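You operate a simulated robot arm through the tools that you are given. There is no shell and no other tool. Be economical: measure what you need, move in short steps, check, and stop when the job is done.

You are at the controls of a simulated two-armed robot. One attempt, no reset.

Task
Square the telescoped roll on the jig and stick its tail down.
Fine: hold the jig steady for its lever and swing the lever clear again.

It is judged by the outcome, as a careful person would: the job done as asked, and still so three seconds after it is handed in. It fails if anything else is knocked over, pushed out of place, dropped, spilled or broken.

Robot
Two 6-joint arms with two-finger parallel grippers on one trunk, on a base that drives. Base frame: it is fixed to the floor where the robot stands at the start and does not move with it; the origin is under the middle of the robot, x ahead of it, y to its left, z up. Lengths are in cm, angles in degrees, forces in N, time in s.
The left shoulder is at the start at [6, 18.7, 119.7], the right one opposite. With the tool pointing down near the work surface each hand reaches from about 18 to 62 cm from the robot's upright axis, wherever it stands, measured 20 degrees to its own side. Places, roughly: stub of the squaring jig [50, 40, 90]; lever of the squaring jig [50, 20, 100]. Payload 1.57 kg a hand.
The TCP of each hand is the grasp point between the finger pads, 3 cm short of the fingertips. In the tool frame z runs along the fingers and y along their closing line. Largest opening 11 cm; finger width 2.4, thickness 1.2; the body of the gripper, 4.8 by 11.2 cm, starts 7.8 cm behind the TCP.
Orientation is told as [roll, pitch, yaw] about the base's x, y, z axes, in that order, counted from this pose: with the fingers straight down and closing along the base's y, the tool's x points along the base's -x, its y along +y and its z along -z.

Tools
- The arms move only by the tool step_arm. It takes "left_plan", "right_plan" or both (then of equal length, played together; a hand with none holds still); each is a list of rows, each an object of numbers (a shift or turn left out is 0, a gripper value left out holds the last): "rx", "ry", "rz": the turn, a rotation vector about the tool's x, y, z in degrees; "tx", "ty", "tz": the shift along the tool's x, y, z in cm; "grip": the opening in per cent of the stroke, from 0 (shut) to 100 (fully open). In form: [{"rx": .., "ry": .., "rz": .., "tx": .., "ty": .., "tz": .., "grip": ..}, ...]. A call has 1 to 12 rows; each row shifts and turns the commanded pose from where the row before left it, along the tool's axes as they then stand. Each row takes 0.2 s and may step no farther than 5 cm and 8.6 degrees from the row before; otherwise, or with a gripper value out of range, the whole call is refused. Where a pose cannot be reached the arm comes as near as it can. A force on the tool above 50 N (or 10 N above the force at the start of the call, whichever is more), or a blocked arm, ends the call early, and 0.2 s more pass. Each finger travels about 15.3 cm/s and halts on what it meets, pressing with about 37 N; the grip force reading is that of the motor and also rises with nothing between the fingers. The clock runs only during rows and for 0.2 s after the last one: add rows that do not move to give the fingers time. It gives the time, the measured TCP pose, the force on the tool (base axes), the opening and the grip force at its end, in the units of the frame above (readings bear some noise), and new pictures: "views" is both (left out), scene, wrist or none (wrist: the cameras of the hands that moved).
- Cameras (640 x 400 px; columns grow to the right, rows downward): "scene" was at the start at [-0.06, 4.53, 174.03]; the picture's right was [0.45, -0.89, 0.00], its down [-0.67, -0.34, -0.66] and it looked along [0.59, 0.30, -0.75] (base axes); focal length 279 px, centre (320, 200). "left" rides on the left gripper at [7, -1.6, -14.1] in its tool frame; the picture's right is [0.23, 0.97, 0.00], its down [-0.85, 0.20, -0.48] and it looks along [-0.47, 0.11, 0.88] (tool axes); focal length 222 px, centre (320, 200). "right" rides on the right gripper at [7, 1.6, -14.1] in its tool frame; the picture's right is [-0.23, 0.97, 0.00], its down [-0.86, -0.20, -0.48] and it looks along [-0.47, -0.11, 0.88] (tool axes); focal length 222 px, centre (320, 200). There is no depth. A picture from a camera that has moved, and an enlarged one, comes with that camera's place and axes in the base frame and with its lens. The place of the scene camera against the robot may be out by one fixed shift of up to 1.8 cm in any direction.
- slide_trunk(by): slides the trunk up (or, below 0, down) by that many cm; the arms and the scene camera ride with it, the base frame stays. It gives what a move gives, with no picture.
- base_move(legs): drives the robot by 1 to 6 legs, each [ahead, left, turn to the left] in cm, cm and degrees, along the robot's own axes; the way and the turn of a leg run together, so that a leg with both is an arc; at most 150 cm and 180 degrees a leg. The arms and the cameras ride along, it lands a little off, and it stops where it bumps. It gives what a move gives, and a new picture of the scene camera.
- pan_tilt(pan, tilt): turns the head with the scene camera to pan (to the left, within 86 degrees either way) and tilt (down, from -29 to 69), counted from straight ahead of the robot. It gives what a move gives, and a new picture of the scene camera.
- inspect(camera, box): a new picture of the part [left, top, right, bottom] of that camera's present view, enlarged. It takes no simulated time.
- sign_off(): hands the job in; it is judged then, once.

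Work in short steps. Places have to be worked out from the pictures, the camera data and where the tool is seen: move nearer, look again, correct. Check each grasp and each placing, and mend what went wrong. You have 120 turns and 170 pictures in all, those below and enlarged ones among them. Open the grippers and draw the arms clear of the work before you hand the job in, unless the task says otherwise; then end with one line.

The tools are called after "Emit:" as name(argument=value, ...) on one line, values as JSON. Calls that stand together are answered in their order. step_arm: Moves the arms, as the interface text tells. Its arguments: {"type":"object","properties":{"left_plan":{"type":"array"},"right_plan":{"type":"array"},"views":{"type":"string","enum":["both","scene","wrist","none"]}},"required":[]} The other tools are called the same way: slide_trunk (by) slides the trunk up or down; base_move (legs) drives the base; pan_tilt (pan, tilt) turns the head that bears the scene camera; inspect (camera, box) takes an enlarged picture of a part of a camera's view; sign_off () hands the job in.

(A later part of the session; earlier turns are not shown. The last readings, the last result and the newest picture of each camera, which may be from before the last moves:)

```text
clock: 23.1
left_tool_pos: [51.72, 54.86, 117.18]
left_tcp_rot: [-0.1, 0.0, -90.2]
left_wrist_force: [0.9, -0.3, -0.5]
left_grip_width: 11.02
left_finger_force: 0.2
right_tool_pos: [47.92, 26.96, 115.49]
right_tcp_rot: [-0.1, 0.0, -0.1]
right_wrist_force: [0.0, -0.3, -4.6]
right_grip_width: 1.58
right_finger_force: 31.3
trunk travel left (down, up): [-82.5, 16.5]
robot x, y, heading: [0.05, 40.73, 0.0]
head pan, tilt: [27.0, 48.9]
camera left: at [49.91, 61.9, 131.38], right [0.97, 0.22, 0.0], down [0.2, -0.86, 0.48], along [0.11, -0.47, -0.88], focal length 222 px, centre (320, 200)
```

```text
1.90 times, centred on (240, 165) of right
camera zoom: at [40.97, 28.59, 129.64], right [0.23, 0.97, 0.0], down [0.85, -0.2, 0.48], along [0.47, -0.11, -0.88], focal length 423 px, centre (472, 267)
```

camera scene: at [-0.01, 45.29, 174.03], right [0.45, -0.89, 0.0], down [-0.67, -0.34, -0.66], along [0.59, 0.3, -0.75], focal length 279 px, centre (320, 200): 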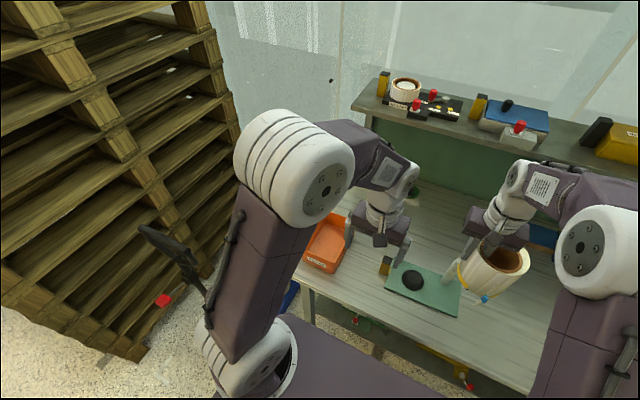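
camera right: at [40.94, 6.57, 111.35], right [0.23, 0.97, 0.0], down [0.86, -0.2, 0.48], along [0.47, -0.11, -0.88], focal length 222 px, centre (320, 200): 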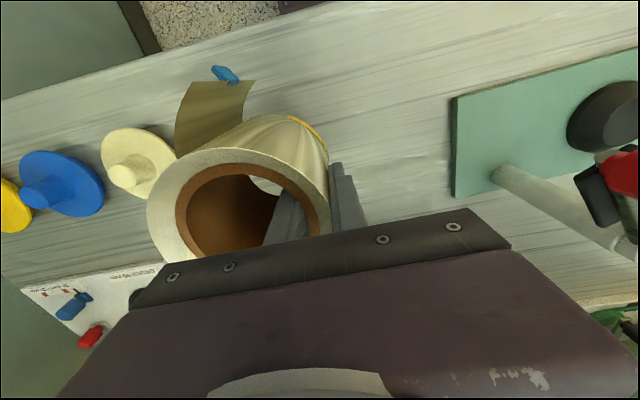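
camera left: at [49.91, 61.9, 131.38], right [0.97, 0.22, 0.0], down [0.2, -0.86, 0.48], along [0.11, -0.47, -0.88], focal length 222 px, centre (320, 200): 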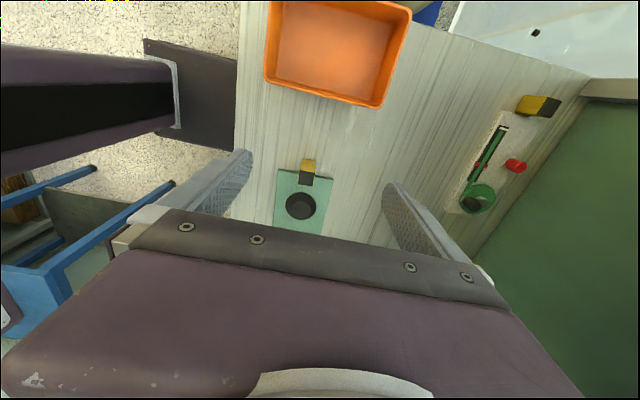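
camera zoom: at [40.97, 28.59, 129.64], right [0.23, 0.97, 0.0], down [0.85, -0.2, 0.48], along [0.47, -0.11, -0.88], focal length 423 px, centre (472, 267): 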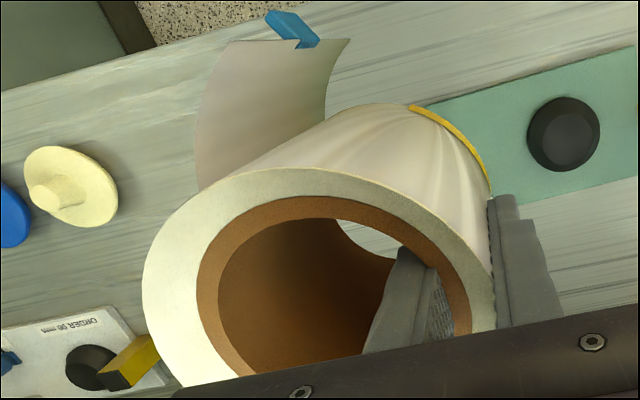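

The roll centre lies 4.5 cm to -y of the TCP. Target TCP (51.5, 39.95); move above the stub at the present height.

Emit:
step_arm(right_plan=[{"ty": 2.5, "tx": -0.7}, {"ty": 3, "tx": -0.7}, {"ty": 3, "tx": -0.7}, {"ty": 2.5, "tx": -0.7}, {"ty": 2, "tx": -0.7}, {}, {}], views="both")

Emit:
inspect(camera="left", box=[220, 120, 400, 240])

```text
clock: 24.7
left_tool_pos: [51.63, 54.85, 117.22]
left_tcp_rot: [-0.1, -0.1, -90.1]
left_wrist_force: [0.2, -0.1, 0.1]
left_grip_width: 10.97
left_finger_force: 0.1
right_tool_pos: [51.28, 39.85, 115.43]
right_tcp_rot: [0.0, 0.0, -0.2]
right_wrist_force: [0.2, 0.3, -4.1]
right_grip_width: 1.6
right_finger_force: 31.6
trunk travel left (down, up): [-82.5, 16.5]
robot x, y, heading: [0.2, 40.67, -0.2]
head pan, tilt: [27.0, 48.9]
camera scene: at [0.05, 45.21, 174.03], right [0.45, -0.89, 0.0], down [-0.67, -0.34, -0.66], along [0.59, 0.3, -0.75], focal length 279 px, centre (320, 200)
camera right: at [44.25, 41.5, 129.53], right [0.23, 0.97, 0.0], down [0.86, -0.2, 0.48], along [0.46, -0.11, -0.88], focal length 222 px, centre (320, 200)
```

scene: 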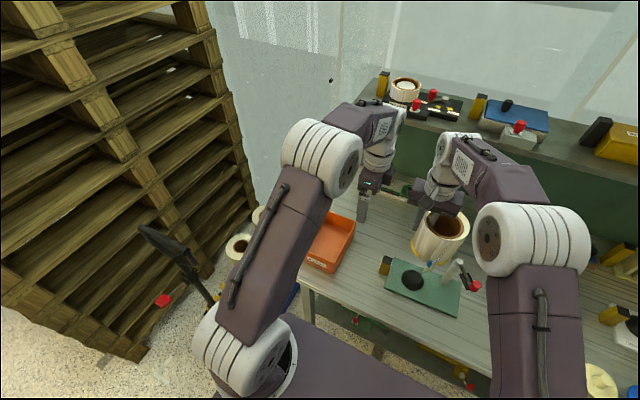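
right: 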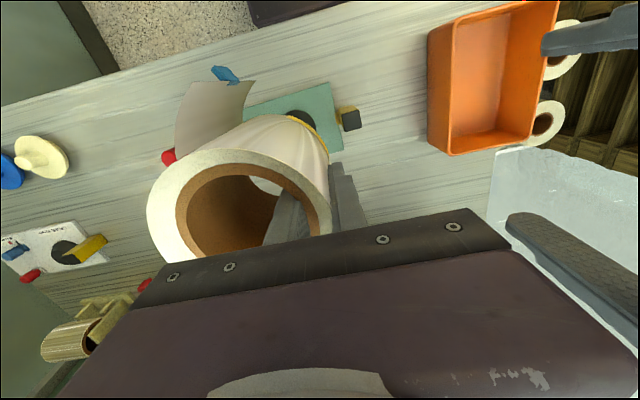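

```text
3.33 times, centred on (310, 180) of left
camera zoom: at [49.91, 61.9, 131.38], right [0.97, 0.22, 0.0], down [0.2, -0.86, 0.48], along [0.11, -0.47, -0.88], focal length 740 px, centre (353, 267)
```

zoom: 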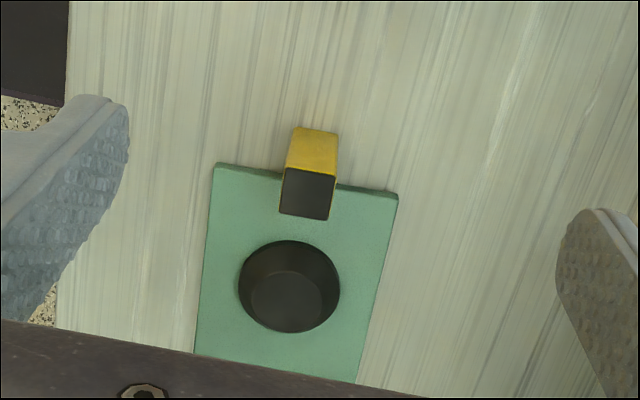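

Aligned per readings. Lower to just above the stub top and check.

Emit:
step_arm(right_plan=[{"tz": 3.5, "tx": -0.2, "ty": 0.1}, {"tz": 3.5}, {"tz": 3.5}, {"tz": 3.5}, {"tz": 2.5}, {}, {}], views="both")

Emit:
inspect(camera="left", box=[220, 120, 400, 240])

Emit:
inspect(camera="scene", box=[360, 210, 500, 310])

```text
clock: 26.3
left_tool_pos: [51.61, 54.83, 117.24]
left_tcp_rot: [-0.1, 0.0, -90.1]
left_wrist_force: [-0.3, -0.4, 0.7]
left_grip_width: 11.03
left_finger_force: 0.1
right_tool_pos: [51.45, 39.92, 99.29]
right_tcp_rot: [-0.1, 0.1, -0.1]
right_wrist_force: [-0.3, -0.3, -5.2]
right_grip_width: 1.6
right_finger_force: 31.9
trunk travel left (down, up): [-82.5, 16.5]
robot x, y, heading: [0.01, 41.14, -0.4]
head pan, tilt: [27.0, 48.9]
camera scene: at [0.07, 45.23, 174.03], right [0.45, -0.89, 0.0], down [-0.67, -0.34, -0.66], along [0.59, 0.3, -0.75], focal length 279 px, centre (320, 200)
camera right: at [44.43, 41.6, 113.33], right [0.23, 0.97, 0.0], down [0.86, -0.2, 0.48], along [0.46, -0.11, -0.88], focal length 222 px, centre (320, 200)
```

scene: 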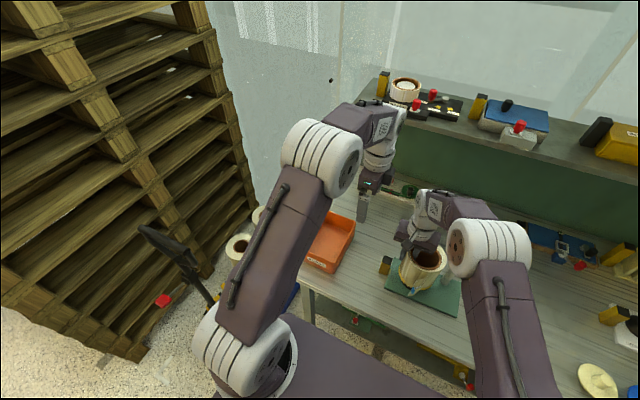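
right: 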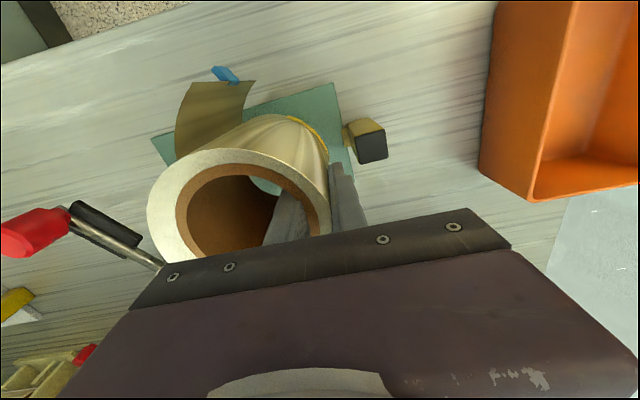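

```text
3.33 times, centred on (310, 180) of left
camera zoom: at [49.92, 61.91, 131.37], right [0.97, 0.22, 0.0], down [0.2, -0.86, 0.48], along [0.11, -0.47, -0.88], focal length 740 px, centre (353, 267)
```

zoom: 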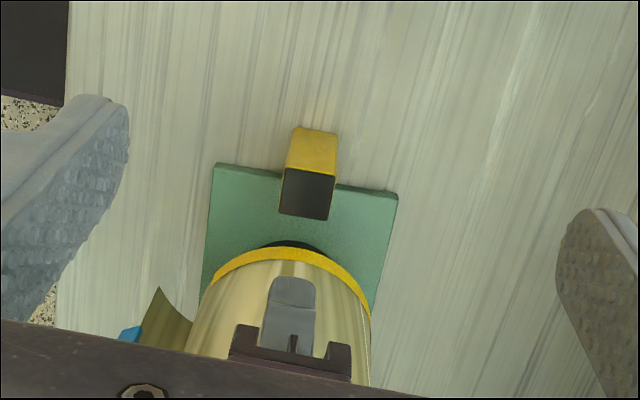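

```text
4.00 times, centred on (430, 260) of scene
camera zoom: at [0.07, 45.23, 174.03], right [0.45, -0.89, 0.0], down [-0.67, -0.34, -0.66], along [0.59, 0.3, -0.75], focal length 1117 px, centre (-120, -40)
```

zoom: 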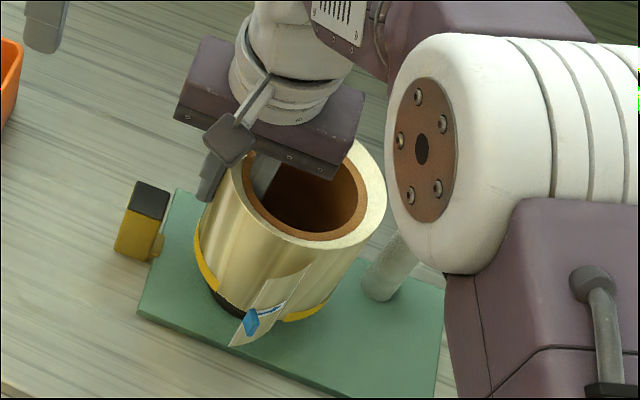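

Well centred over the stub. Lower slowly onto the plate.

Emit:
step_arm(right_plan=[{"tz": 0.8}, {"tz": 0.8}, {"tz": 0.8}, {"tz": 0.6}, {"tz": 0.4}, {}, {}], views="wrist")

```text
clock: 27.9
left_tool_pos: [51.62, 54.9, 117.26]
left_tcp_rot: [0.0, 0.0, -90.1]
left_wrist_force: [1.2, 0.7, -0.4]
left_grip_width: 10.99
left_finger_force: 0.0
right_tool_pos: [51.79, 40.02, 95.61]
right_tcp_rot: [0.0, 0.1, -0.2]
right_wrist_force: [-1.1, 0.1, -5.7]
right_grip_width: 1.59
right_finger_force: 31.5
trunk travel left (down, up): [-82.5, 16.5]
robot x, y, heading: [-0.2, 40.94, -0.0]
head pan, tilt: [27.0, 48.9]
camera right: at [44.77, 41.67, 109.68], right [0.23, 0.97, 0.0], down [0.86, -0.2, 0.48], along [0.46, -0.11, -0.88], focal length 222 px, centre (320, 200)
```

right: 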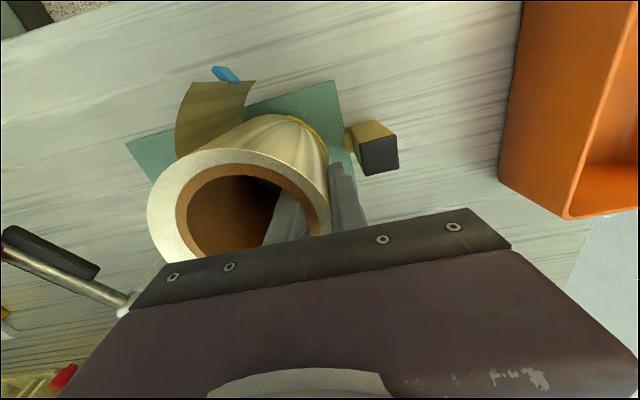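

Still hanging free (−5.7 N). Continue in fine steps until the load transfers.

Emit:
step_arm(right_plan=[{"tz": 0.2, "tx": 0.15}, {"tz": 0.2}, {"tz": 0.2}, {}], views="none")

```text
clock: 28.9
left_tool_pos: [51.42, 54.9, 117.37]
left_tcp_rot: [0.0, 0.0, -90.2]
left_wrist_force: [0.0, -0.5, -0.3]
left_grip_width: 10.99
left_finger_force: 0.1
right_tool_pos: [51.76, 40.07, 95.38]
right_tcp_rot: [0.1, -0.4, 0.0]
right_wrist_force: [5.5, -2.9, 20.9]
right_grip_width: 1.63
right_finger_force: 31.9
trunk travel left (down, up): [-82.5, 16.5]
robot x, y, heading: [-0.17, 40.83, -0.2]
head pan, tilt: [27.0, 48.9]
```

Seated at z≈95.4 as predicted for the plate. Open the fingers.

Emit:
step_arm(right_plan=[{"tz": -0.1, "grip": 20}, {"grip": 30}, {"grip": 50}, {"grip": 60}, {}, {}], views="wrist")

Emit:
inspect(camera="left", box=[220, 120, 400, 240])

Emit:
inspect(camera="scene", box=[360, 210, 500, 310])

```text
clock: 30.3
left_tool_pos: [51.65, 54.9, 117.25]
left_tcp_rot: [0.0, 0.1, -90.1]
left_wrist_force: [0.6, -0.7, 0.6]
left_grip_width: 10.99
left_finger_force: 0.2
right_tool_pos: [51.59, 40.11, 95.11]
right_tcp_rot: [0.0, 0.0, -0.1]
right_wrist_force: [-1.3, -1.8, -1.2]
right_grip_width: 6.46
right_finger_force: 0.1
trunk travel left (down, up): [-82.5, 16.5]
robot x, y, heading: [-0.04, 40.88, -0.2]
head pan, tilt: [27.0, 48.9]
camera right: at [44.58, 41.73, 109.26], right [0.23, 0.97, 0.0], down [0.85, -0.2, 0.48], along [0.47, -0.11, -0.88], focal length 222 px, centre (320, 200)
```

right: 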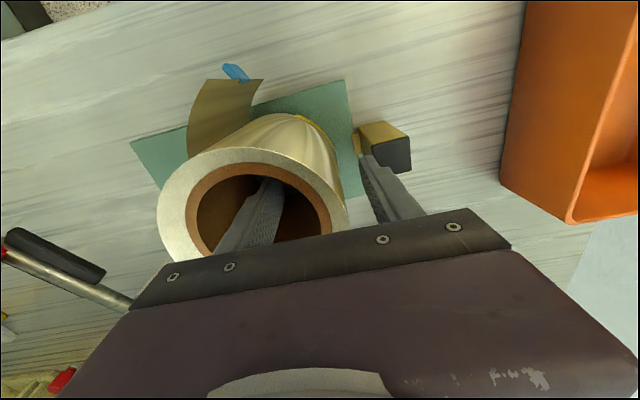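

```text
3.33 times, centred on (310, 180) of left
camera zoom: at [49.85, 61.89, 131.4], right [0.97, 0.22, 0.0], down [0.2, -0.86, 0.48], along [0.11, -0.47, -0.88], focal length 740 px, centre (353, 267)
```

zoom: 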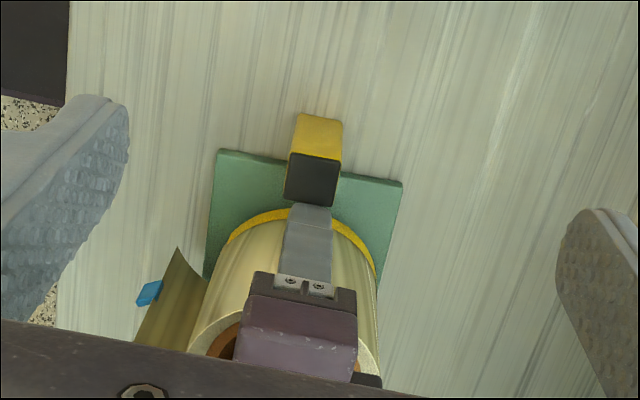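

```text
4.00 times, centred on (430, 260) of scene
camera zoom: at [-0.03, 45.2, 174.03], right [0.45, -0.89, 0.0], down [-0.67, -0.34, -0.66], along [0.59, 0.3, -0.75], focal length 1117 px, centre (-120, -40)
```

zoom: 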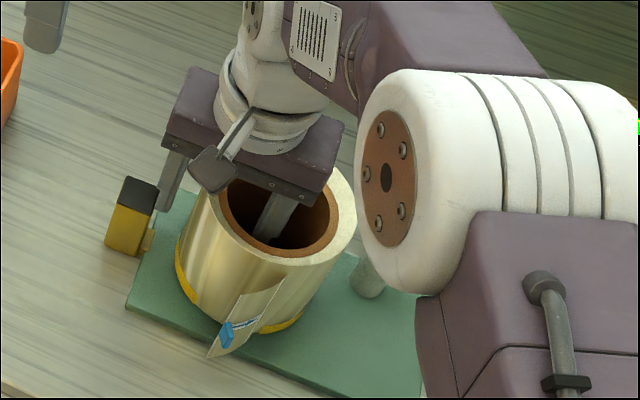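

The outer finger touched the yellow block and nudged the jig about 1 cm to +y; I'll correct that when holding the block. Narrow the fingers and retreat upward.

Emit:
step_arm(right_plan=[{"grip": 45, "ty": 0.5}, {}, {"tz": -2.5}, {"tz": -3}, {"tz": -3}, {"tz": -3}, {"tz": -3}, {"tz": -3}, {"ty": -3}, {"ty": -4}, {"ty": -4}, {"ty": -3}], views="both")

Emit:
inspect(camera="left", box=[220, 120, 400, 240])

Emit:
inspect(camera="scene", box=[360, 210, 500, 310])

```text
clock: 32.9
left_tool_pos: [51.58, 54.83, 117.21]
left_tcp_rot: [0.0, 0.0, -90.1]
left_wrist_force: [0.1, 0.0, -0.7]
left_grip_width: 10.99
left_finger_force: 0.0
right_tool_pos: [51.25, 26.3, 112.66]
right_tcp_rot: [-0.1, 0.0, -0.1]
right_wrist_force: [0.8, -0.5, 0.3]
right_grip_width: 4.95
right_finger_force: 0.1
trunk travel left (down, up): [-82.5, 16.5]
robot x, y, heading: [0.06, 40.67, 0.2]
head pan, tilt: [27.0, 48.9]
camera scene: at [-0.04, 45.1, 174.03], right [0.45, -0.89, 0.0], down [-0.67, -0.34, -0.66], along [0.59, 0.3, -0.75], focal length 279 px, centre (320, 200)
camera right: at [44.28, 28.04, 126.81], right [0.23, 0.97, 0.0], down [0.85, -0.2, 0.48], along [0.47, -0.11, -0.88], focal length 222 px, centre (320, 200)
```

scene: 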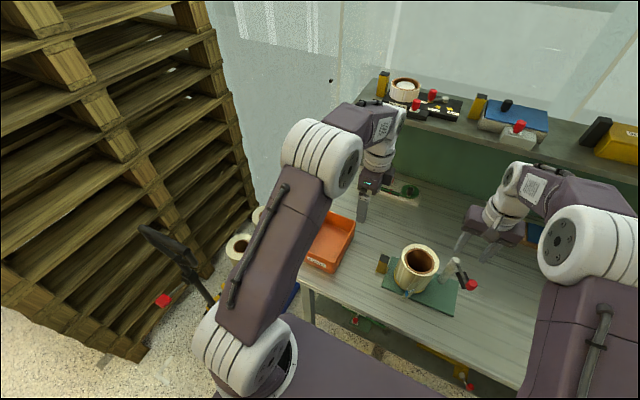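
right: 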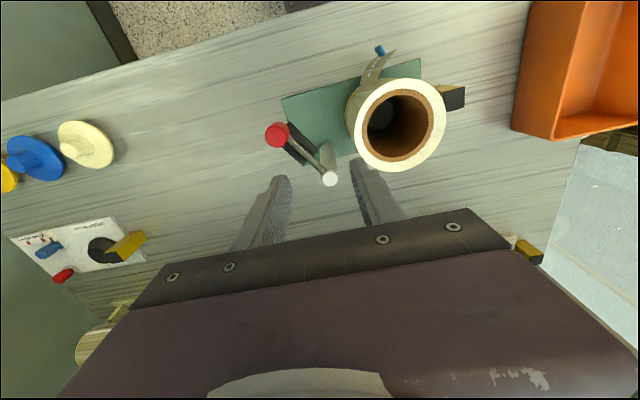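

```text
3.33 times, centred on (310, 180) of left
camera zoom: at [49.85, 61.83, 131.42], right [0.97, 0.22, 0.0], down [0.2, -0.86, 0.48], along [0.11, -0.47, -0.88], focal length 740 px, centre (353, 267)
```

zoom: 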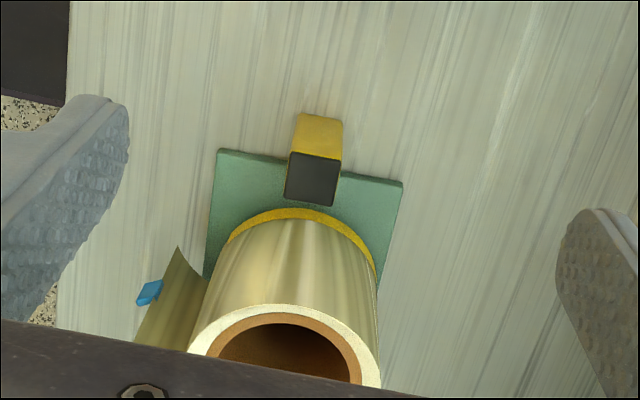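

```text
4.00 times, centred on (430, 260) of scene
camera zoom: at [-0.04, 45.1, 174.03], right [0.45, -0.89, 0.0], down [-0.67, -0.34, -0.66], along [0.59, 0.3, -0.75], focal length 1117 px, centre (-120, -40)
```

zoom: 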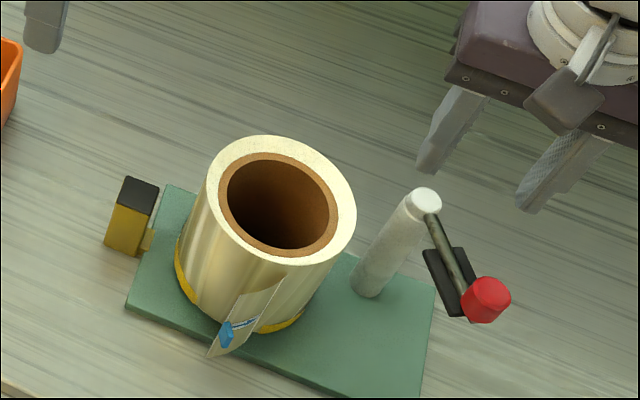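

The roll is on the stub. Now bring the left hand down onto the yellow block (≈(51.2, 46), closing along x).

Emit:
step_arm(left_plan=[{"tx": -4, "ty": -0.2, "grip": 65}, {"tx": -4.3, "ty": -0.2}, {"tz": 4}, {"tz": 4}, {"tz": 4}, {"tz": 4}, {"tz": 4}, {}], views="both")

Emit:
inspect(camera="left", box=[200, 60, 440, 210])

```text
clock: 34.7
left_tool_pos: [51.39, 46.37, 96.81]
left_tcp_rot: [0.0, 0.1, -90.2]
left_wrist_force: [1.0, 0.2, -0.2]
left_grip_width: 7.17
left_finger_force: 0.1
right_tool_pos: [51.24, 26.48, 112.74]
right_tcp_rot: [0.0, 0.0, -0.1]
right_wrist_force: [-0.5, 0.7, -0.2]
right_grip_width: 4.95
right_finger_force: 0.1
trunk travel left (down, up): [-82.5, 16.5]
robot x, y, heading: [-0.04, 40.62, -0.1]
head pan, tilt: [27.0, 48.9]
camera scene: at [-0.09, 45.19, 174.03], right [0.45, -0.89, 0.0], down [-0.67, -0.34, -0.66], along [0.59, 0.3, -0.75], focal length 279 px, centre (320, 200)
camera left: at [49.62, 53.48, 110.96], right [0.97, 0.22, 0.0], down [0.2, -0.86, 0.48], along [0.11, -0.47, -0.88], focal length 222 px, centre (320, 200)
```

scene: 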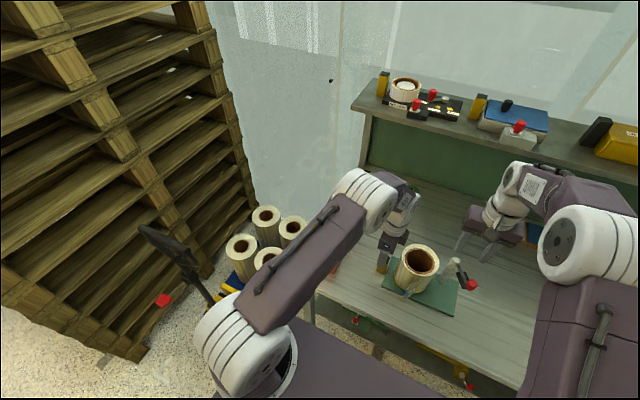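
left: 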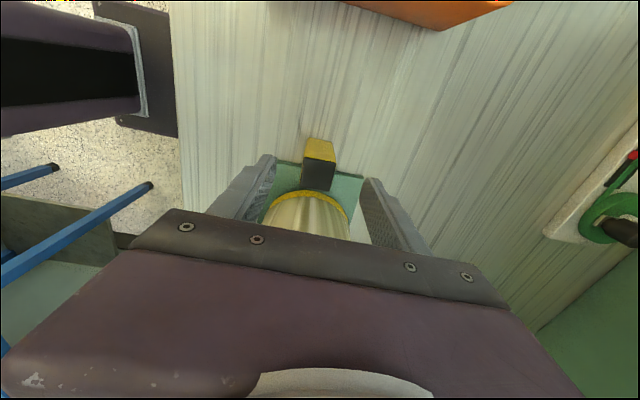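

```text
2.67 times, centred on (320, 135) of left
camera zoom: at [49.62, 53.48, 110.96], right [0.97, 0.22, 0.0], down [0.2, -0.86, 0.48], along [0.11, -0.47, -0.88], focal length 592 px, centre (320, 373)
```

zoom: 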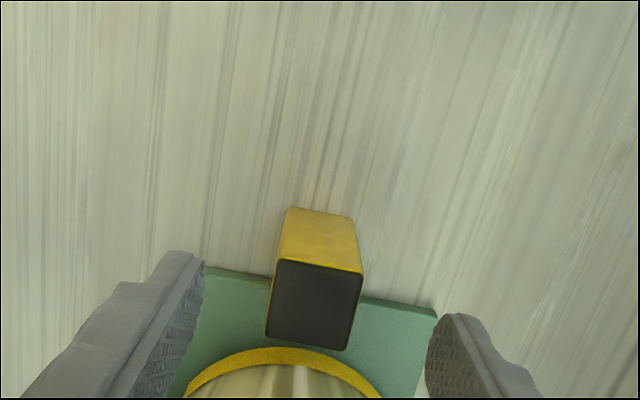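

Block centred between the fingers. Descend and close gently.

Emit:
step_arm(left_plan=[{"tz": 2, "ty": -0.2}, {"tz": 2}, {"tz": 1.6}, {"grip": 45}, {"grip": 35}, {"grip": 30}, {"grip": 20}, {"grip": 10}, {"grip": 0}, {}], views="wrist")

```text
clock: 36.9
left_tool_pos: [51.15, 46.56, 91.34]
left_tcp_rot: [0.0, 0.0, -90.1]
left_wrist_force: [2.1, -0.3, 1.2]
left_grip_width: 3.01
left_finger_force: 37.0
right_tool_pos: [51.29, 26.55, 112.67]
right_tcp_rot: [0.0, 0.0, 0.0]
right_wrist_force: [0.0, -1.2, -0.2]
right_grip_width: 4.95
right_finger_force: 0.0
trunk travel left (down, up): [-82.5, 16.5]
robot x, y, heading: [0.11, 40.35, -0.1]
head pan, tilt: [27.0, 48.9]
camera left: at [49.37, 53.68, 105.53], right [0.97, 0.23, 0.0], down [0.2, -0.86, 0.48], along [0.11, -0.47, -0.88], focal length 222 px, centre (320, 200)
```

left: 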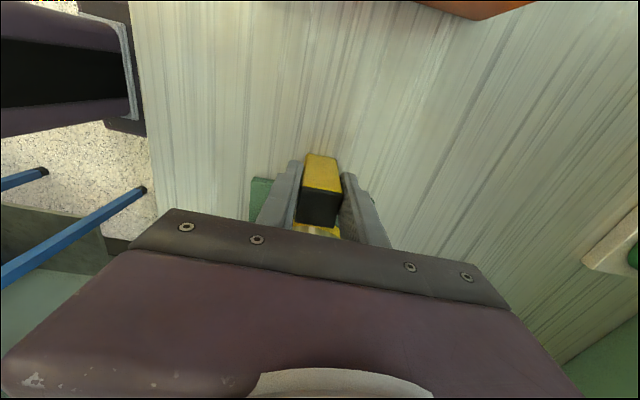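

Holding the block. Slide the jig back 0.9 cm to −y.

Emit:
step_arm(left_plan=[{"tx": -0.2}, {"tx": -0.2}, {"tx": -0.2}, {"tx": -0.2}, {"tx": -0.1}, {}], views="scene")

Emit:
inspect(camera="scene", box=[360, 210, 500, 310])

Emit:
inspect(camera="right", box=[230, 20, 480, 210])

```text
clock: 38.3
left_tool_pos: [50.85, 45.9, 91.32]
left_tcp_rot: [-0.1, 0.0, -90.2]
left_wrist_force: [0.8, 5.1, 5.5]
left_grip_width: 2.95
left_finger_force: 37.2
right_tool_pos: [51.27, 26.56, 112.71]
right_tcp_rot: [0.0, 0.0, -0.1]
right_wrist_force: [0.4, -0.4, 0.6]
right_grip_width: 4.94
right_finger_force: 0.0
trunk travel left (down, up): [-82.5, 16.5]
robot x, y, heading: [-0.04, 40.65, -0.4]
head pan, tilt: [27.0, 48.9]
camera scene: at [-0.1, 45.33, 174.03], right [0.45, -0.89, 0.0], down [-0.67, -0.34, -0.66], along [0.59, 0.3, -0.75], focal length 279 px, centre (320, 200)
```

scene: 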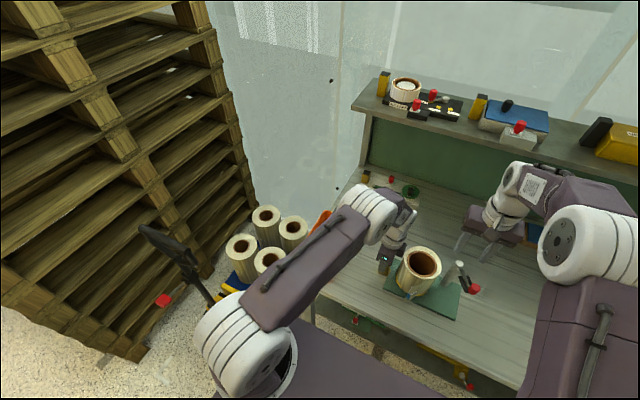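

```text
4.00 times, centred on (430, 260) of scene
camera zoom: at [-0.1, 45.33, 174.03], right [0.45, -0.89, 0.0], down [-0.67, -0.34, -0.66], along [0.59, 0.3, -0.75], focal length 1117 px, centre (-120, -40)
```

zoom: 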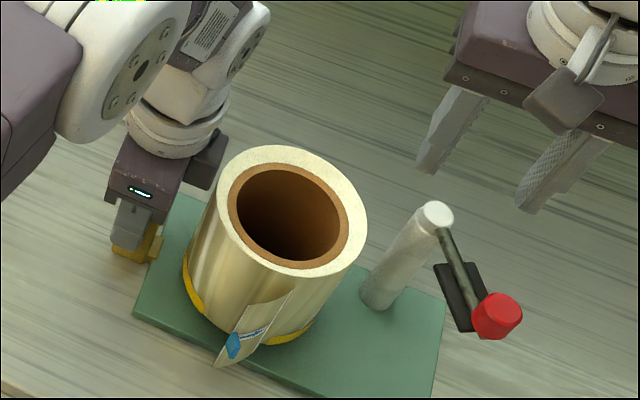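

```text
2.11 times, centred on (355, 115) of right
camera zoom: at [44.24, 28.23, 126.85], right [0.23, 0.97, 0.0], down [0.85, -0.2, 0.48], along [0.47, -0.11, -0.88], focal length 468 px, centre (246, 379)
```

zoom: 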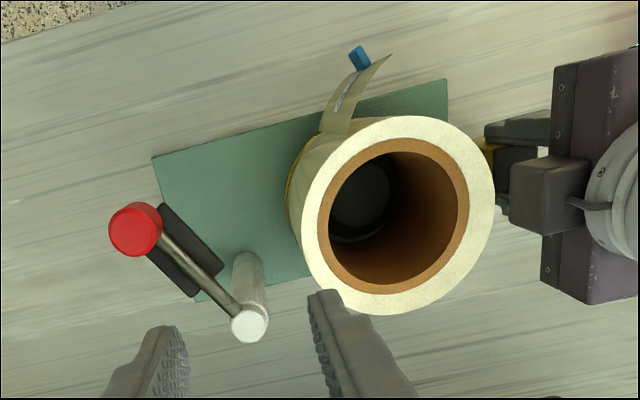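

Plate almost back; nudge 0.3 more. Then take a low side view with the right camera to compare pad height with roll top.

Emit:
step_arm(left_plan=[{"tx": -0.2}, {"tx": -0.1}, {}, {}, {}, {}, {}, {}, {}, {}], right_plan=[{"tx": 4}, {"tx": 4}, {"tx": 4}, {"tx": 4}, {"tx": 4, "ry": -7}, {"ry": -8}, {"ry": -8}, {"ry": -8}, {"ry": -8}, {"ry": -8}], views="none")

Emit:
step_arm(right_plan=[{"tx": 2, "tz": 1.5, "ry": -4}, {"tx": 2, "tz": 1.5, "ry": -4}, {"tx": 2, "tz": 1.5}, {}, {}], views="wrist")

```text
clock: 40.5
left_tool_pos: [50.87, 45.49, 91.4]
left_tcp_rot: [0.0, -0.1, -90.2]
left_wrist_force: [-1.0, 0.0, 0.2]
left_grip_width: 2.97
left_finger_force: 36.9
right_tool_pos: [40.11, 27.87, 114.79]
right_tcp_rot: [-3.7, -35.0, 0.7]
right_wrist_force: [-0.5, -0.3, 0.7]
right_grip_width: 4.96
right_finger_force: 0.0
right hand out of reach, approached as far as the arm can: row 6, 7, 8, 9, 10
trunk travel left (down, up): [-82.5, 16.5]
robot x, y, heading: [-0.05, 40.86, 0.1]
head pan, tilt: [27.0, 48.9]
```

```text
clock: 41.7
left_tool_pos: [50.96, 45.46, 91.41]
left_tcp_rot: [0.0, 0.0, -90.1]
left_wrist_force: [0.2, 0.8, 0.3]
left_grip_width: 2.98
left_finger_force: 37.0
right_tool_pos: [42.85, 29.36, 110.41]
right_tcp_rot: [-4.6, -43.3, 1.6]
right_wrist_force: [-0.4, 0.2, 0.6]
right_grip_width: 4.95
right_finger_force: 0.1
right hand out of reach, approached as far as the arm can: row 1, 2, 3
trunk travel left (down, up): [-82.5, 16.5]
robot x, y, heading: [0.14, 40.7, -0.2]
head pan, tilt: [27.0, 48.9]
camera right: at [28.08, 31.59, 115.73], right [0.19, 0.98, 0.1], down [0.29, -0.15, 0.95], along [0.94, -0.15, -0.31], focal length 222 px, centre (320, 200)
```

right: 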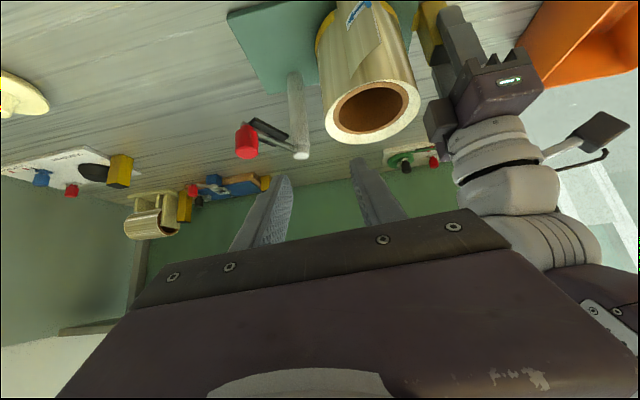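

Emit:
inspect(camera="right", box=[220, 50, 430, 175])

Emit:
inspect(camera="right", box=[225, 95, 325, 170])

```text
3.05 times, centred on (325, 112) of right
camera zoom: at [28.08, 31.59, 115.73], right [0.19, 0.98, 0.1], down [0.29, -0.15, 0.95], along [0.94, -0.15, -0.31], focal length 677 px, centre (305, 467)
```

zoom: 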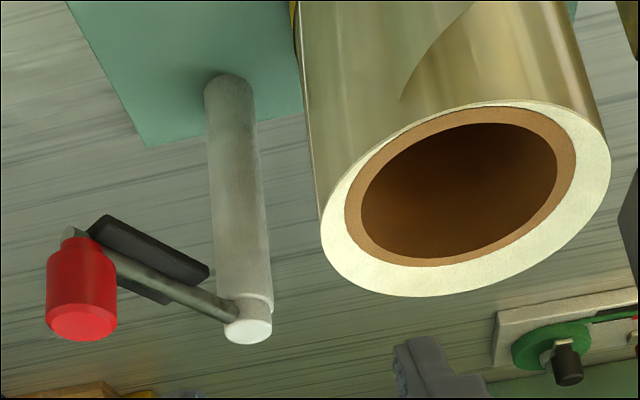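

```text
5.33 times, centred on (275, 132) of right
camera zoom: at [28.08, 31.59, 115.73], right [0.19, 0.98, 0.1], down [0.29, -0.15, 0.95], along [0.94, -0.15, -0.31], focal length 1185 px, centre (560, 560)
```

zoom: 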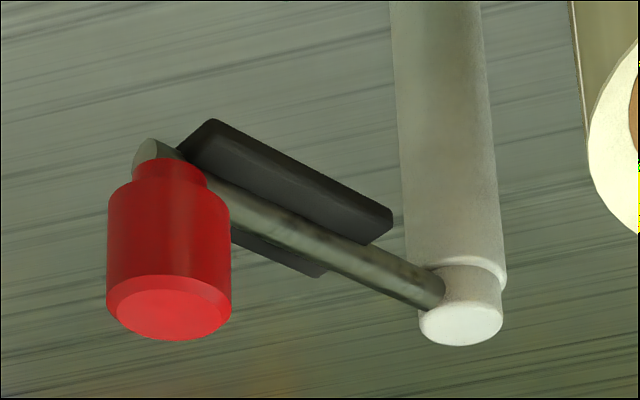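

Film top ≈98.7 and core ≈97.7 (telescoped ~1 cm), pad underside near the core level. I'll bring the right hand back upright and place it over the knob.

Emit:
step_arm(right_plan=[{"ry": 8, "tz": -2}, {"ry": 8, "tz": -2}, {"ry": 8}, {"ry": 8}, {"ry": 8}, {"ry": 8}, {"ry": 7}, {}, {}], views="wrist")

```text
clock: 43.7
left_tool_pos: [50.87, 45.28, 91.34]
left_tcp_rot: [-0.1, 0.0, -90.1]
left_wrist_force: [1.2, 0.4, 0.3]
left_grip_width: 2.97
left_finger_force: 37.1
right_tool_pos: [40.74, 27.89, 112.87]
right_tcp_rot: [-6.1, 1.3, -3.1]
right_wrist_force: [0.4, 0.2, -0.6]
right_grip_width: 4.95
right_finger_force: 0.0
right hand out of reach, approached as far as the arm can: row 2, 3, 4
trunk travel left (down, up): [-82.5, 16.5]
robot x, y, heading: [-0.09, 40.64, -0.0]
head pan, tilt: [27.0, 48.9]
camera right: at [34.12, 31.36, 126.95], right [0.28, 0.95, -0.11], down [0.86, -0.19, 0.48], along [0.43, -0.23, -0.87], focal length 222 px, centre (320, 200)
```

right: 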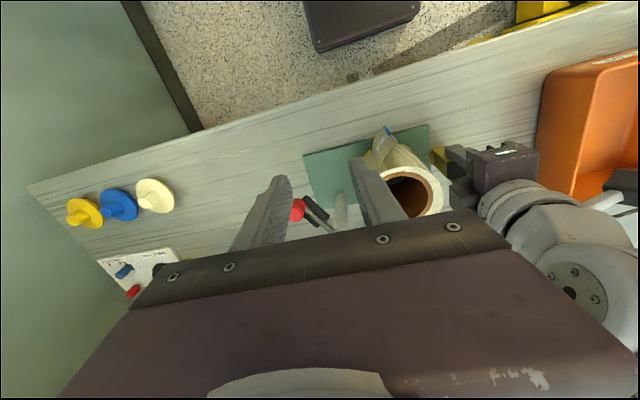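

Correct the small tilt, shift over the knob, and yaw so the fingers close along the lever's swing direction.

Emit:
step_arm(right_plan=[{"rx": -6.1, "ry": -1.3}, {"tx": -3.5, "ty": -3.2}, {"tx": -3.4, "ty": -3.1}, {"rz": -8}, {"rz": -8}, {"rz": -8}, {"rz": -7}, {"tz": 3}, {}], views="wrist")

Emit:
inspect(camera="right", box=[220, 80, 420, 240])

```text
clock: 45.7
left_tool_pos: [50.82, 45.28, 91.31]
left_tcp_rot: [0.0, 0.0, -90.1]
left_wrist_force: [-0.3, 0.4, 0.0]
left_grip_width: 3.0
left_finger_force: 37.4
right_tool_pos: [47.06, 21.11, 110.14]
right_tcp_rot: [0.0, 0.0, 28.0]
right_wrist_force: [0.3, 0.3, -0.2]
right_grip_width: 4.95
right_finger_force: 0.1
trunk travel left (down, up): [-82.5, 16.5]
robot x, y, heading: [-0.11, 40.53, -0.1]
head pan, tilt: [27.0, 48.9]
camera right: at [40.14, 19.33, 124.15], right [-0.26, 0.97, 0.0], down [0.85, 0.23, 0.48], along [0.46, 0.12, -0.88], focal length 222 px, centre (320, 200)
```

right: 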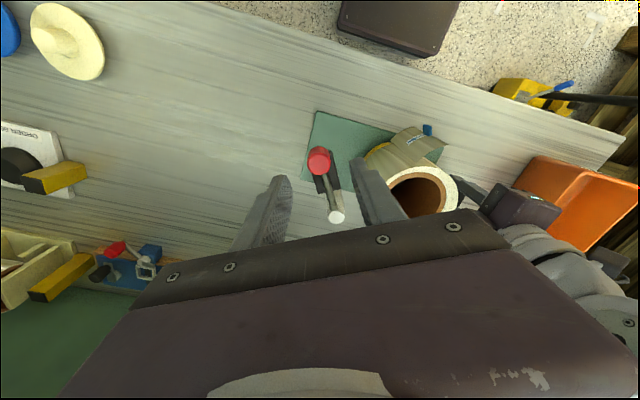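

```text
2.50 times, centred on (320, 160) of right
camera zoom: at [40.14, 19.33, 124.15], right [-0.26, 0.97, 0.0], down [0.85, 0.23, 0.48], along [0.46, 0.12, -0.88], focal length 555 px, centre (320, 300)
```

zoom: 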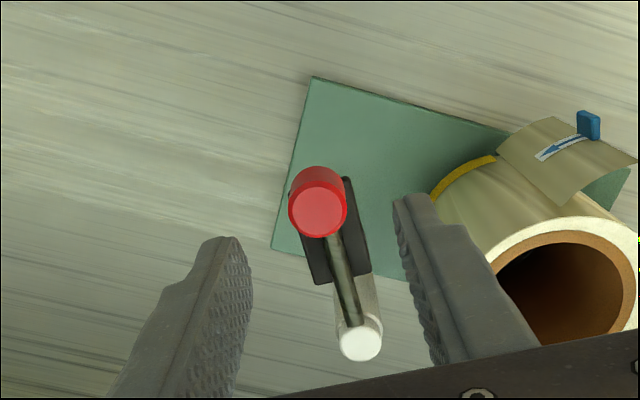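

Knob (47.3, 21.1), post (55, 25.4), arm radius ≈8.8. Descend on the knob and grip it.

Emit:
step_arm(right_plan=[{"tz": 3, "tx": -0.2}, {"tz": 3}, {"tz": 1.5}, {}, {"grip": 35}, {"grip": 25}, {"grip": 15}, {"grip": 5}, {"grip": 0}, {}], views="both")

Emit:
inspect(camera="right", box=[220, 80, 420, 240])

```text
clock: 47.9
left_tool_pos: [50.8, 45.42, 91.24]
left_tcp_rot: [0.0, 0.2, -90.1]
left_wrist_force: [-0.9, 2.9, 0.8]
left_grip_width: 2.98
left_finger_force: 37.2
right_tool_pos: [47.24, 21.14, 102.54]
right_tcp_rot: [0.0, 0.1, 27.9]
right_wrist_force: [0.6, -2.7, 0.7]
right_grip_width: 2.24
right_finger_force: 35.7
trunk travel left (down, up): [-82.5, 16.5]
robot x, y, heading: [0.06, 40.64, -0.3]
head pan, tilt: [27.0, 48.9]
camera scene: at [-0.02, 45.21, 174.03], right [0.45, -0.89, 0.0], down [-0.67, -0.34, -0.66], along [0.59, 0.3, -0.75], focal length 279 px, centre (320, 200)
camera right: at [40.33, 19.33, 116.68], right [-0.26, 0.97, 0.0], down [0.85, 0.22, 0.48], along [0.46, 0.12, -0.88], focal length 222 px, centre (320, 200)
```

scene: 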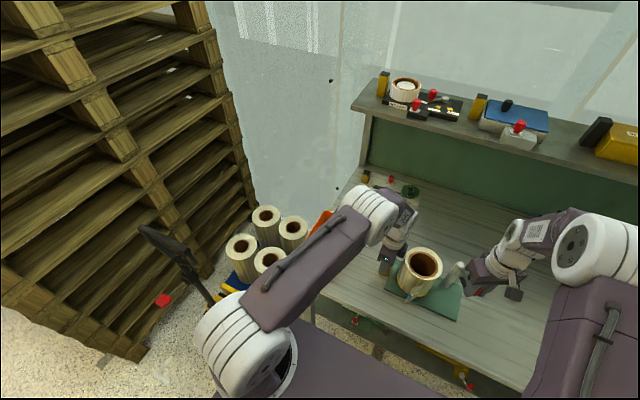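
right: 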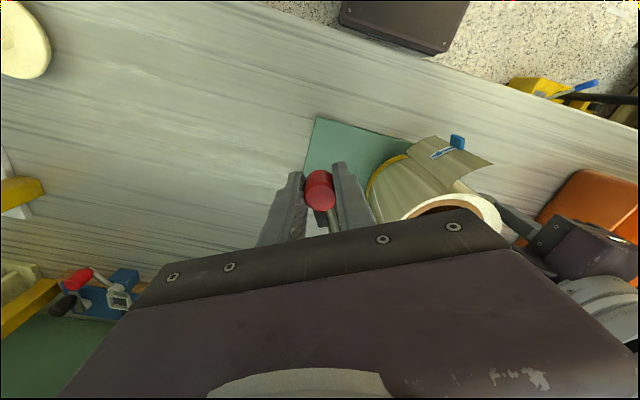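

```text
2.50 times, centred on (320, 160) of right
camera zoom: at [40.33, 19.33, 116.68], right [-0.26, 0.97, 0.0], down [0.85, 0.22, 0.48], along [0.46, 0.12, -0.88], focal length 555 px, centre (320, 300)
```

zoom: 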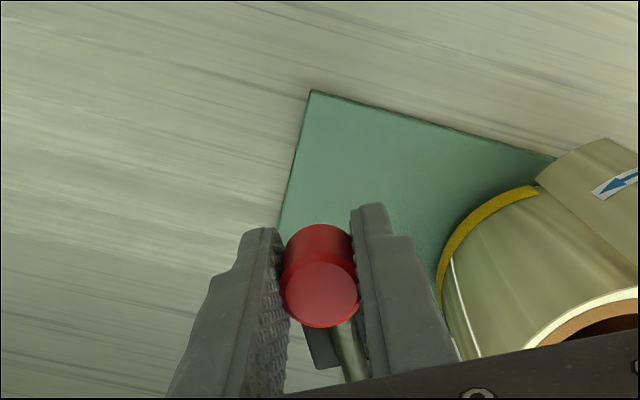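

Knob held. Begin the swing: 20° clockwise about the post, checking forces.

Emit:
step_arm(right_plan=[{"rz": 5, "ty": 0.768, "tx": -0.034}, {"rz": 5, "ty": 0.768, "tx": -0.034}, {"rz": 5, "ty": 0.768, "tx": -0.034}, {"rz": 5, "ty": 0.768, "tx": -0.034}, {}], views="wrist")

```text
clock: 49.1
left_tool_pos: [50.79, 45.35, 91.56]
left_tcp_rot: [0.1, 0.0, -90.1]
left_wrist_force: [5.0, 4.3, -13.5]
left_grip_width: 2.95
left_finger_force: 36.9
right_tool_pos: [46.36, 24.28, 102.56]
right_tcp_rot: [-0.1, -0.2, 7.8]
right_wrist_force: [-4.3, -4.9, 30.0]
right_grip_width: 2.25
right_finger_force: 35.1
trunk travel left (down, up): [-82.5, 16.5]
robot x, y, heading: [0.13, 40.71, -0.1]
head pan, tilt: [27.0, 48.9]
camera right: at [39.11, 24.88, 116.62], right [0.09, 1.0, 0.0], down [0.87, -0.08, 0.48], along [0.48, -0.04, -0.88], focal length 222 px, centre (320, 200)
```

right: 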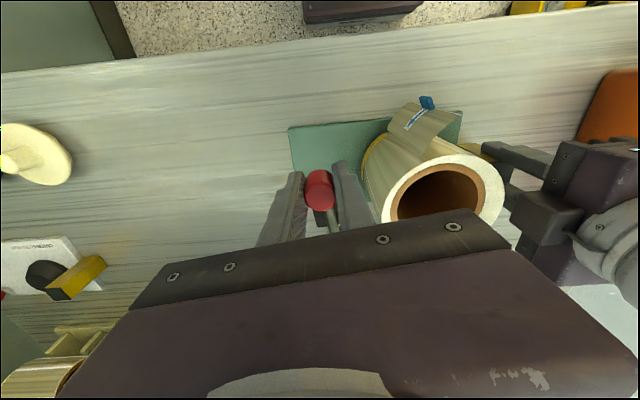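

The knob pushes up on the hand (30 N): the lever seems to rise as it swings, or a slight misfit. Ease up 0.3 cm and read.

Emit:
step_arm(right_plan=[{"tz": -0.15}, {"tz": -0.15}, {}], views="none")

Emit:
inspect(camera="scene", box=[360, 210, 530, 310])

```text
clock: 49.9
left_tool_pos: [50.93, 45.42, 91.33]
left_tcp_rot: [0.0, 0.0, -90.2]
left_wrist_force: [-3.2, 5.1, -0.2]
left_grip_width: 2.98
left_finger_force: 37.0
right_tool_pos: [46.38, 24.21, 102.52]
right_tcp_rot: [-0.1, 0.1, 7.9]
right_wrist_force: [1.0, -3.5, -1.5]
right_grip_width: 2.27
right_finger_force: 35.5
trunk travel left (down, up): [-82.5, 16.5]
robot x, y, heading: [-0.03, 40.57, -0.0]
head pan, tilt: [27.0, 48.9]
```

```text
3.76 times, centred on (445, 260) of scene
camera zoom: at [0.0, 45.23, 174.01], right [0.45, -0.89, 0.0], down [-0.67, -0.34, -0.66], along [0.59, 0.3, -0.75], focal length 1051 px, centre (-151, -26)
```

zoom: 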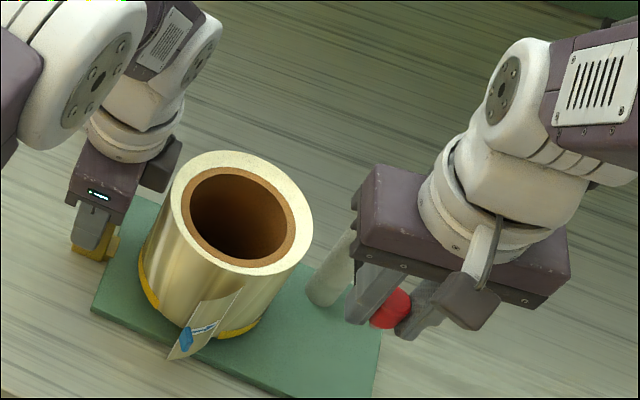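

Stresses are gone; the geometry fits (R≈8.7, θ≈188°). Continue 20° more.

Emit:
step_arm(right_plan=[{"rz": 5, "ty": 0.76, "tx": -0.033}, {"rz": 5, "ty": 0.76, "tx": -0.033}, {"rz": 5, "ty": 0.76, "tx": -0.033}, {"rz": 5, "ty": 0.76, "tx": -0.033}, {}], views="wrist")

Emit:
inspect(camera="right", box=[260, 80, 520, 240])

```text
clock: 51.1
left_tool_pos: [50.94, 45.43, 91.37]
left_tcp_rot: [0.0, 0.1, -90.1]
left_wrist_force: [-0.7, 7.4, 4.5]
left_grip_width: 2.97
left_finger_force: 36.9
right_tool_pos: [46.45, 27.27, 102.61]
right_tcp_rot: [-0.1, 0.1, -12.1]
right_wrist_force: [0.3, -5.6, -7.4]
right_grip_width: 2.26
right_finger_force: 35.2
trunk travel left (down, up): [-82.5, 16.5]
robot x, y, heading: [0.19, 40.38, -0.0]
head pan, tilt: [27.0, 48.9]
camera right: at [39.96, 30.27, 116.71], right [0.43, 0.9, 0.0], down [0.8, -0.37, 0.48], along [0.43, -0.21, -0.88], focal length 222 px, centre (320, 200)
```

right: 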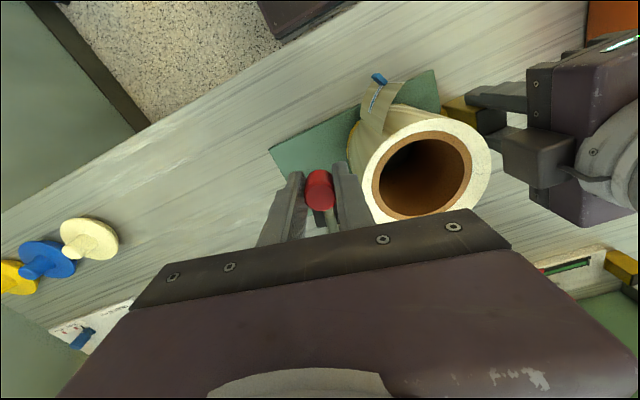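

```text
2.46 times, centred on (390, 160) of right
camera zoom: at [39.96, 30.27, 116.71], right [0.43, 0.9, 0.0], down [0.8, -0.37, 0.48], along [0.43, -0.21, -0.88], focal length 547 px, centre (148, 298)
```

zoom: 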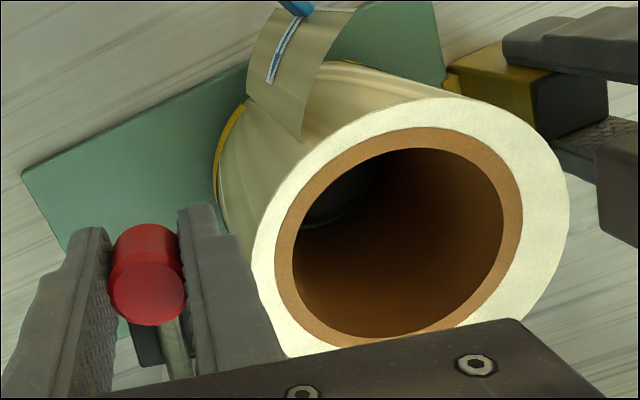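

θ≈168°, small forces. Continue 15°, watching for pad–film contact.

Emit:
step_arm(right_plan=[{"rz": 5, "ty": 0.76, "tx": -0.033}, {"rz": 5, "ty": 0.76, "tx": -0.033}, {"rz": 5, "ty": 0.76, "tx": -0.033}, {}], views="wrist")

Emit:
inspect(camera="right", box=[260, 80, 520, 240])

```text
clock: 52.1
left_tool_pos: [51.01, 45.36, 91.34]
left_tcp_rot: [0.1, 0.1, -90.1]
left_wrist_force: [3.2, 1.7, 7.5]
left_grip_width: 2.97
left_finger_force: 36.9
right_tool_pos: [47.27, 29.29, 102.67]
right_tcp_rot: [-0.2, 0.0, -27.1]
right_wrist_force: [-2.1, -1.1, -11.8]
right_grip_width: 2.26
right_finger_force: 35.4
trunk travel left (down, up): [-82.5, 16.5]
robot x, y, heading: [0.1, 40.69, 0.2]
head pan, tilt: [27.0, 48.9]
camera right: at [41.83, 33.92, 116.74], right [0.65, 0.76, 0.0], down [0.67, -0.57, 0.48], along [0.36, -0.31, -0.88], focal length 222 px, centre (320, 200)
```

right: 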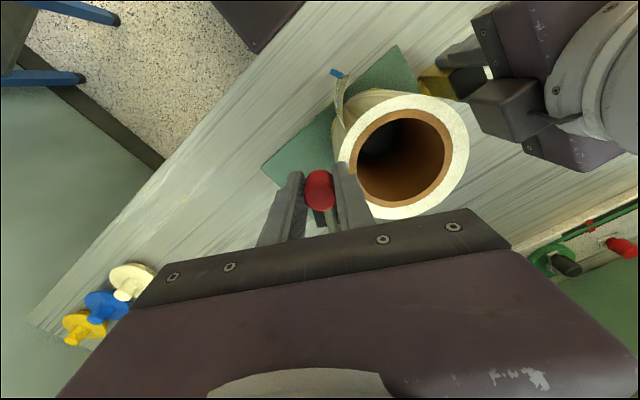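

```text
2.46 times, centred on (390, 160) of right
camera zoom: at [41.83, 33.92, 116.74], right [0.65, 0.76, 0.0], down [0.67, -0.57, 0.48], along [0.36, -0.31, -0.88], focal length 547 px, centre (148, 298)
```

zoom: 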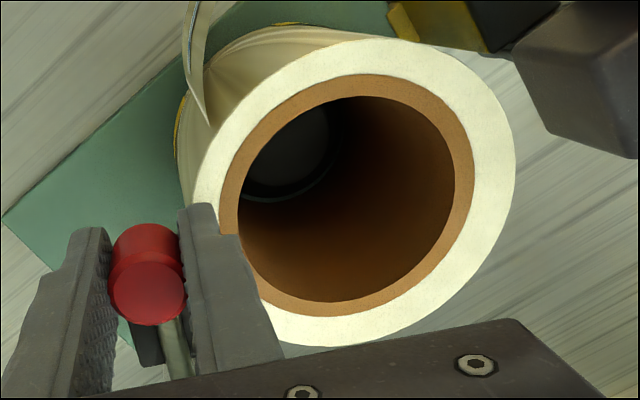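

Passing just above the film so far (θ≈153°). Relax z a bit and continue.

Emit:
step_arm(right_plan=[{"rz": 4, "ty": 0.61, "tx": -0.021, "tz": 0.1}, {"rz": 4, "ty": 0.61, "tx": -0.021}, {"rz": 4, "ty": 0.61, "tx": -0.021}, {}], views="wrist")

Emit:
inspect(camera="scene", box=[360, 210, 530, 310])

```text
clock: 53.1
left_tool_pos: [50.88, 45.37, 91.29]
left_tcp_rot: [0.0, 0.0, -90.2]
left_wrist_force: [5.7, 7.3, 6.6]
left_grip_width: 2.97
left_finger_force: 37.2
right_tool_pos: [48.34, 30.95, 102.72]
right_tcp_rot: [-0.1, 0.0, -39.1]
right_wrist_force: [-2.1, -8.8, -3.7]
right_grip_width: 2.25
right_finger_force: 35.1
trunk travel left (down, up): [-82.5, 16.5]
robot x, y, heading: [-0.18, 40.65, -0.4]
head pan, tilt: [27.0, 48.9]
camera right: at [43.9, 36.54, 116.71], right [0.79, 0.61, 0.0], down [0.54, -0.69, 0.48], along [0.29, -0.38, -0.88], focal length 222 px, centre (320, 200)
```

right: 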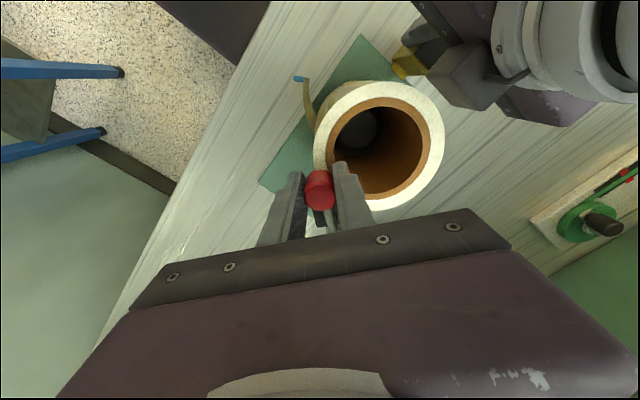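

```text
3.76 times, centred on (445, 260) of scene
camera zoom: at [0.03, 45.16, 174.03], right [0.45, -0.89, 0.0], down [-0.67, -0.34, -0.66], along [0.59, 0.3, -0.75], focal length 1051 px, centre (-151, -26)
```

zoom: 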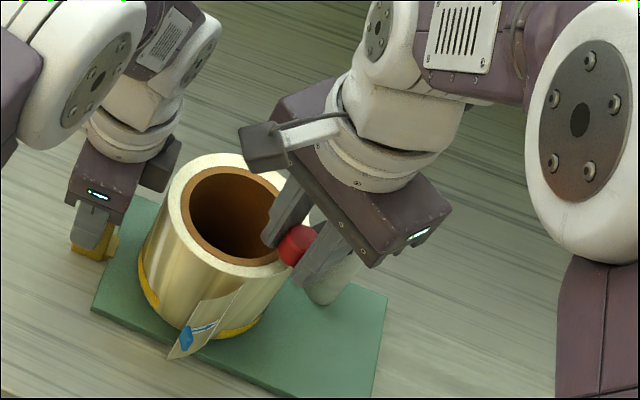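

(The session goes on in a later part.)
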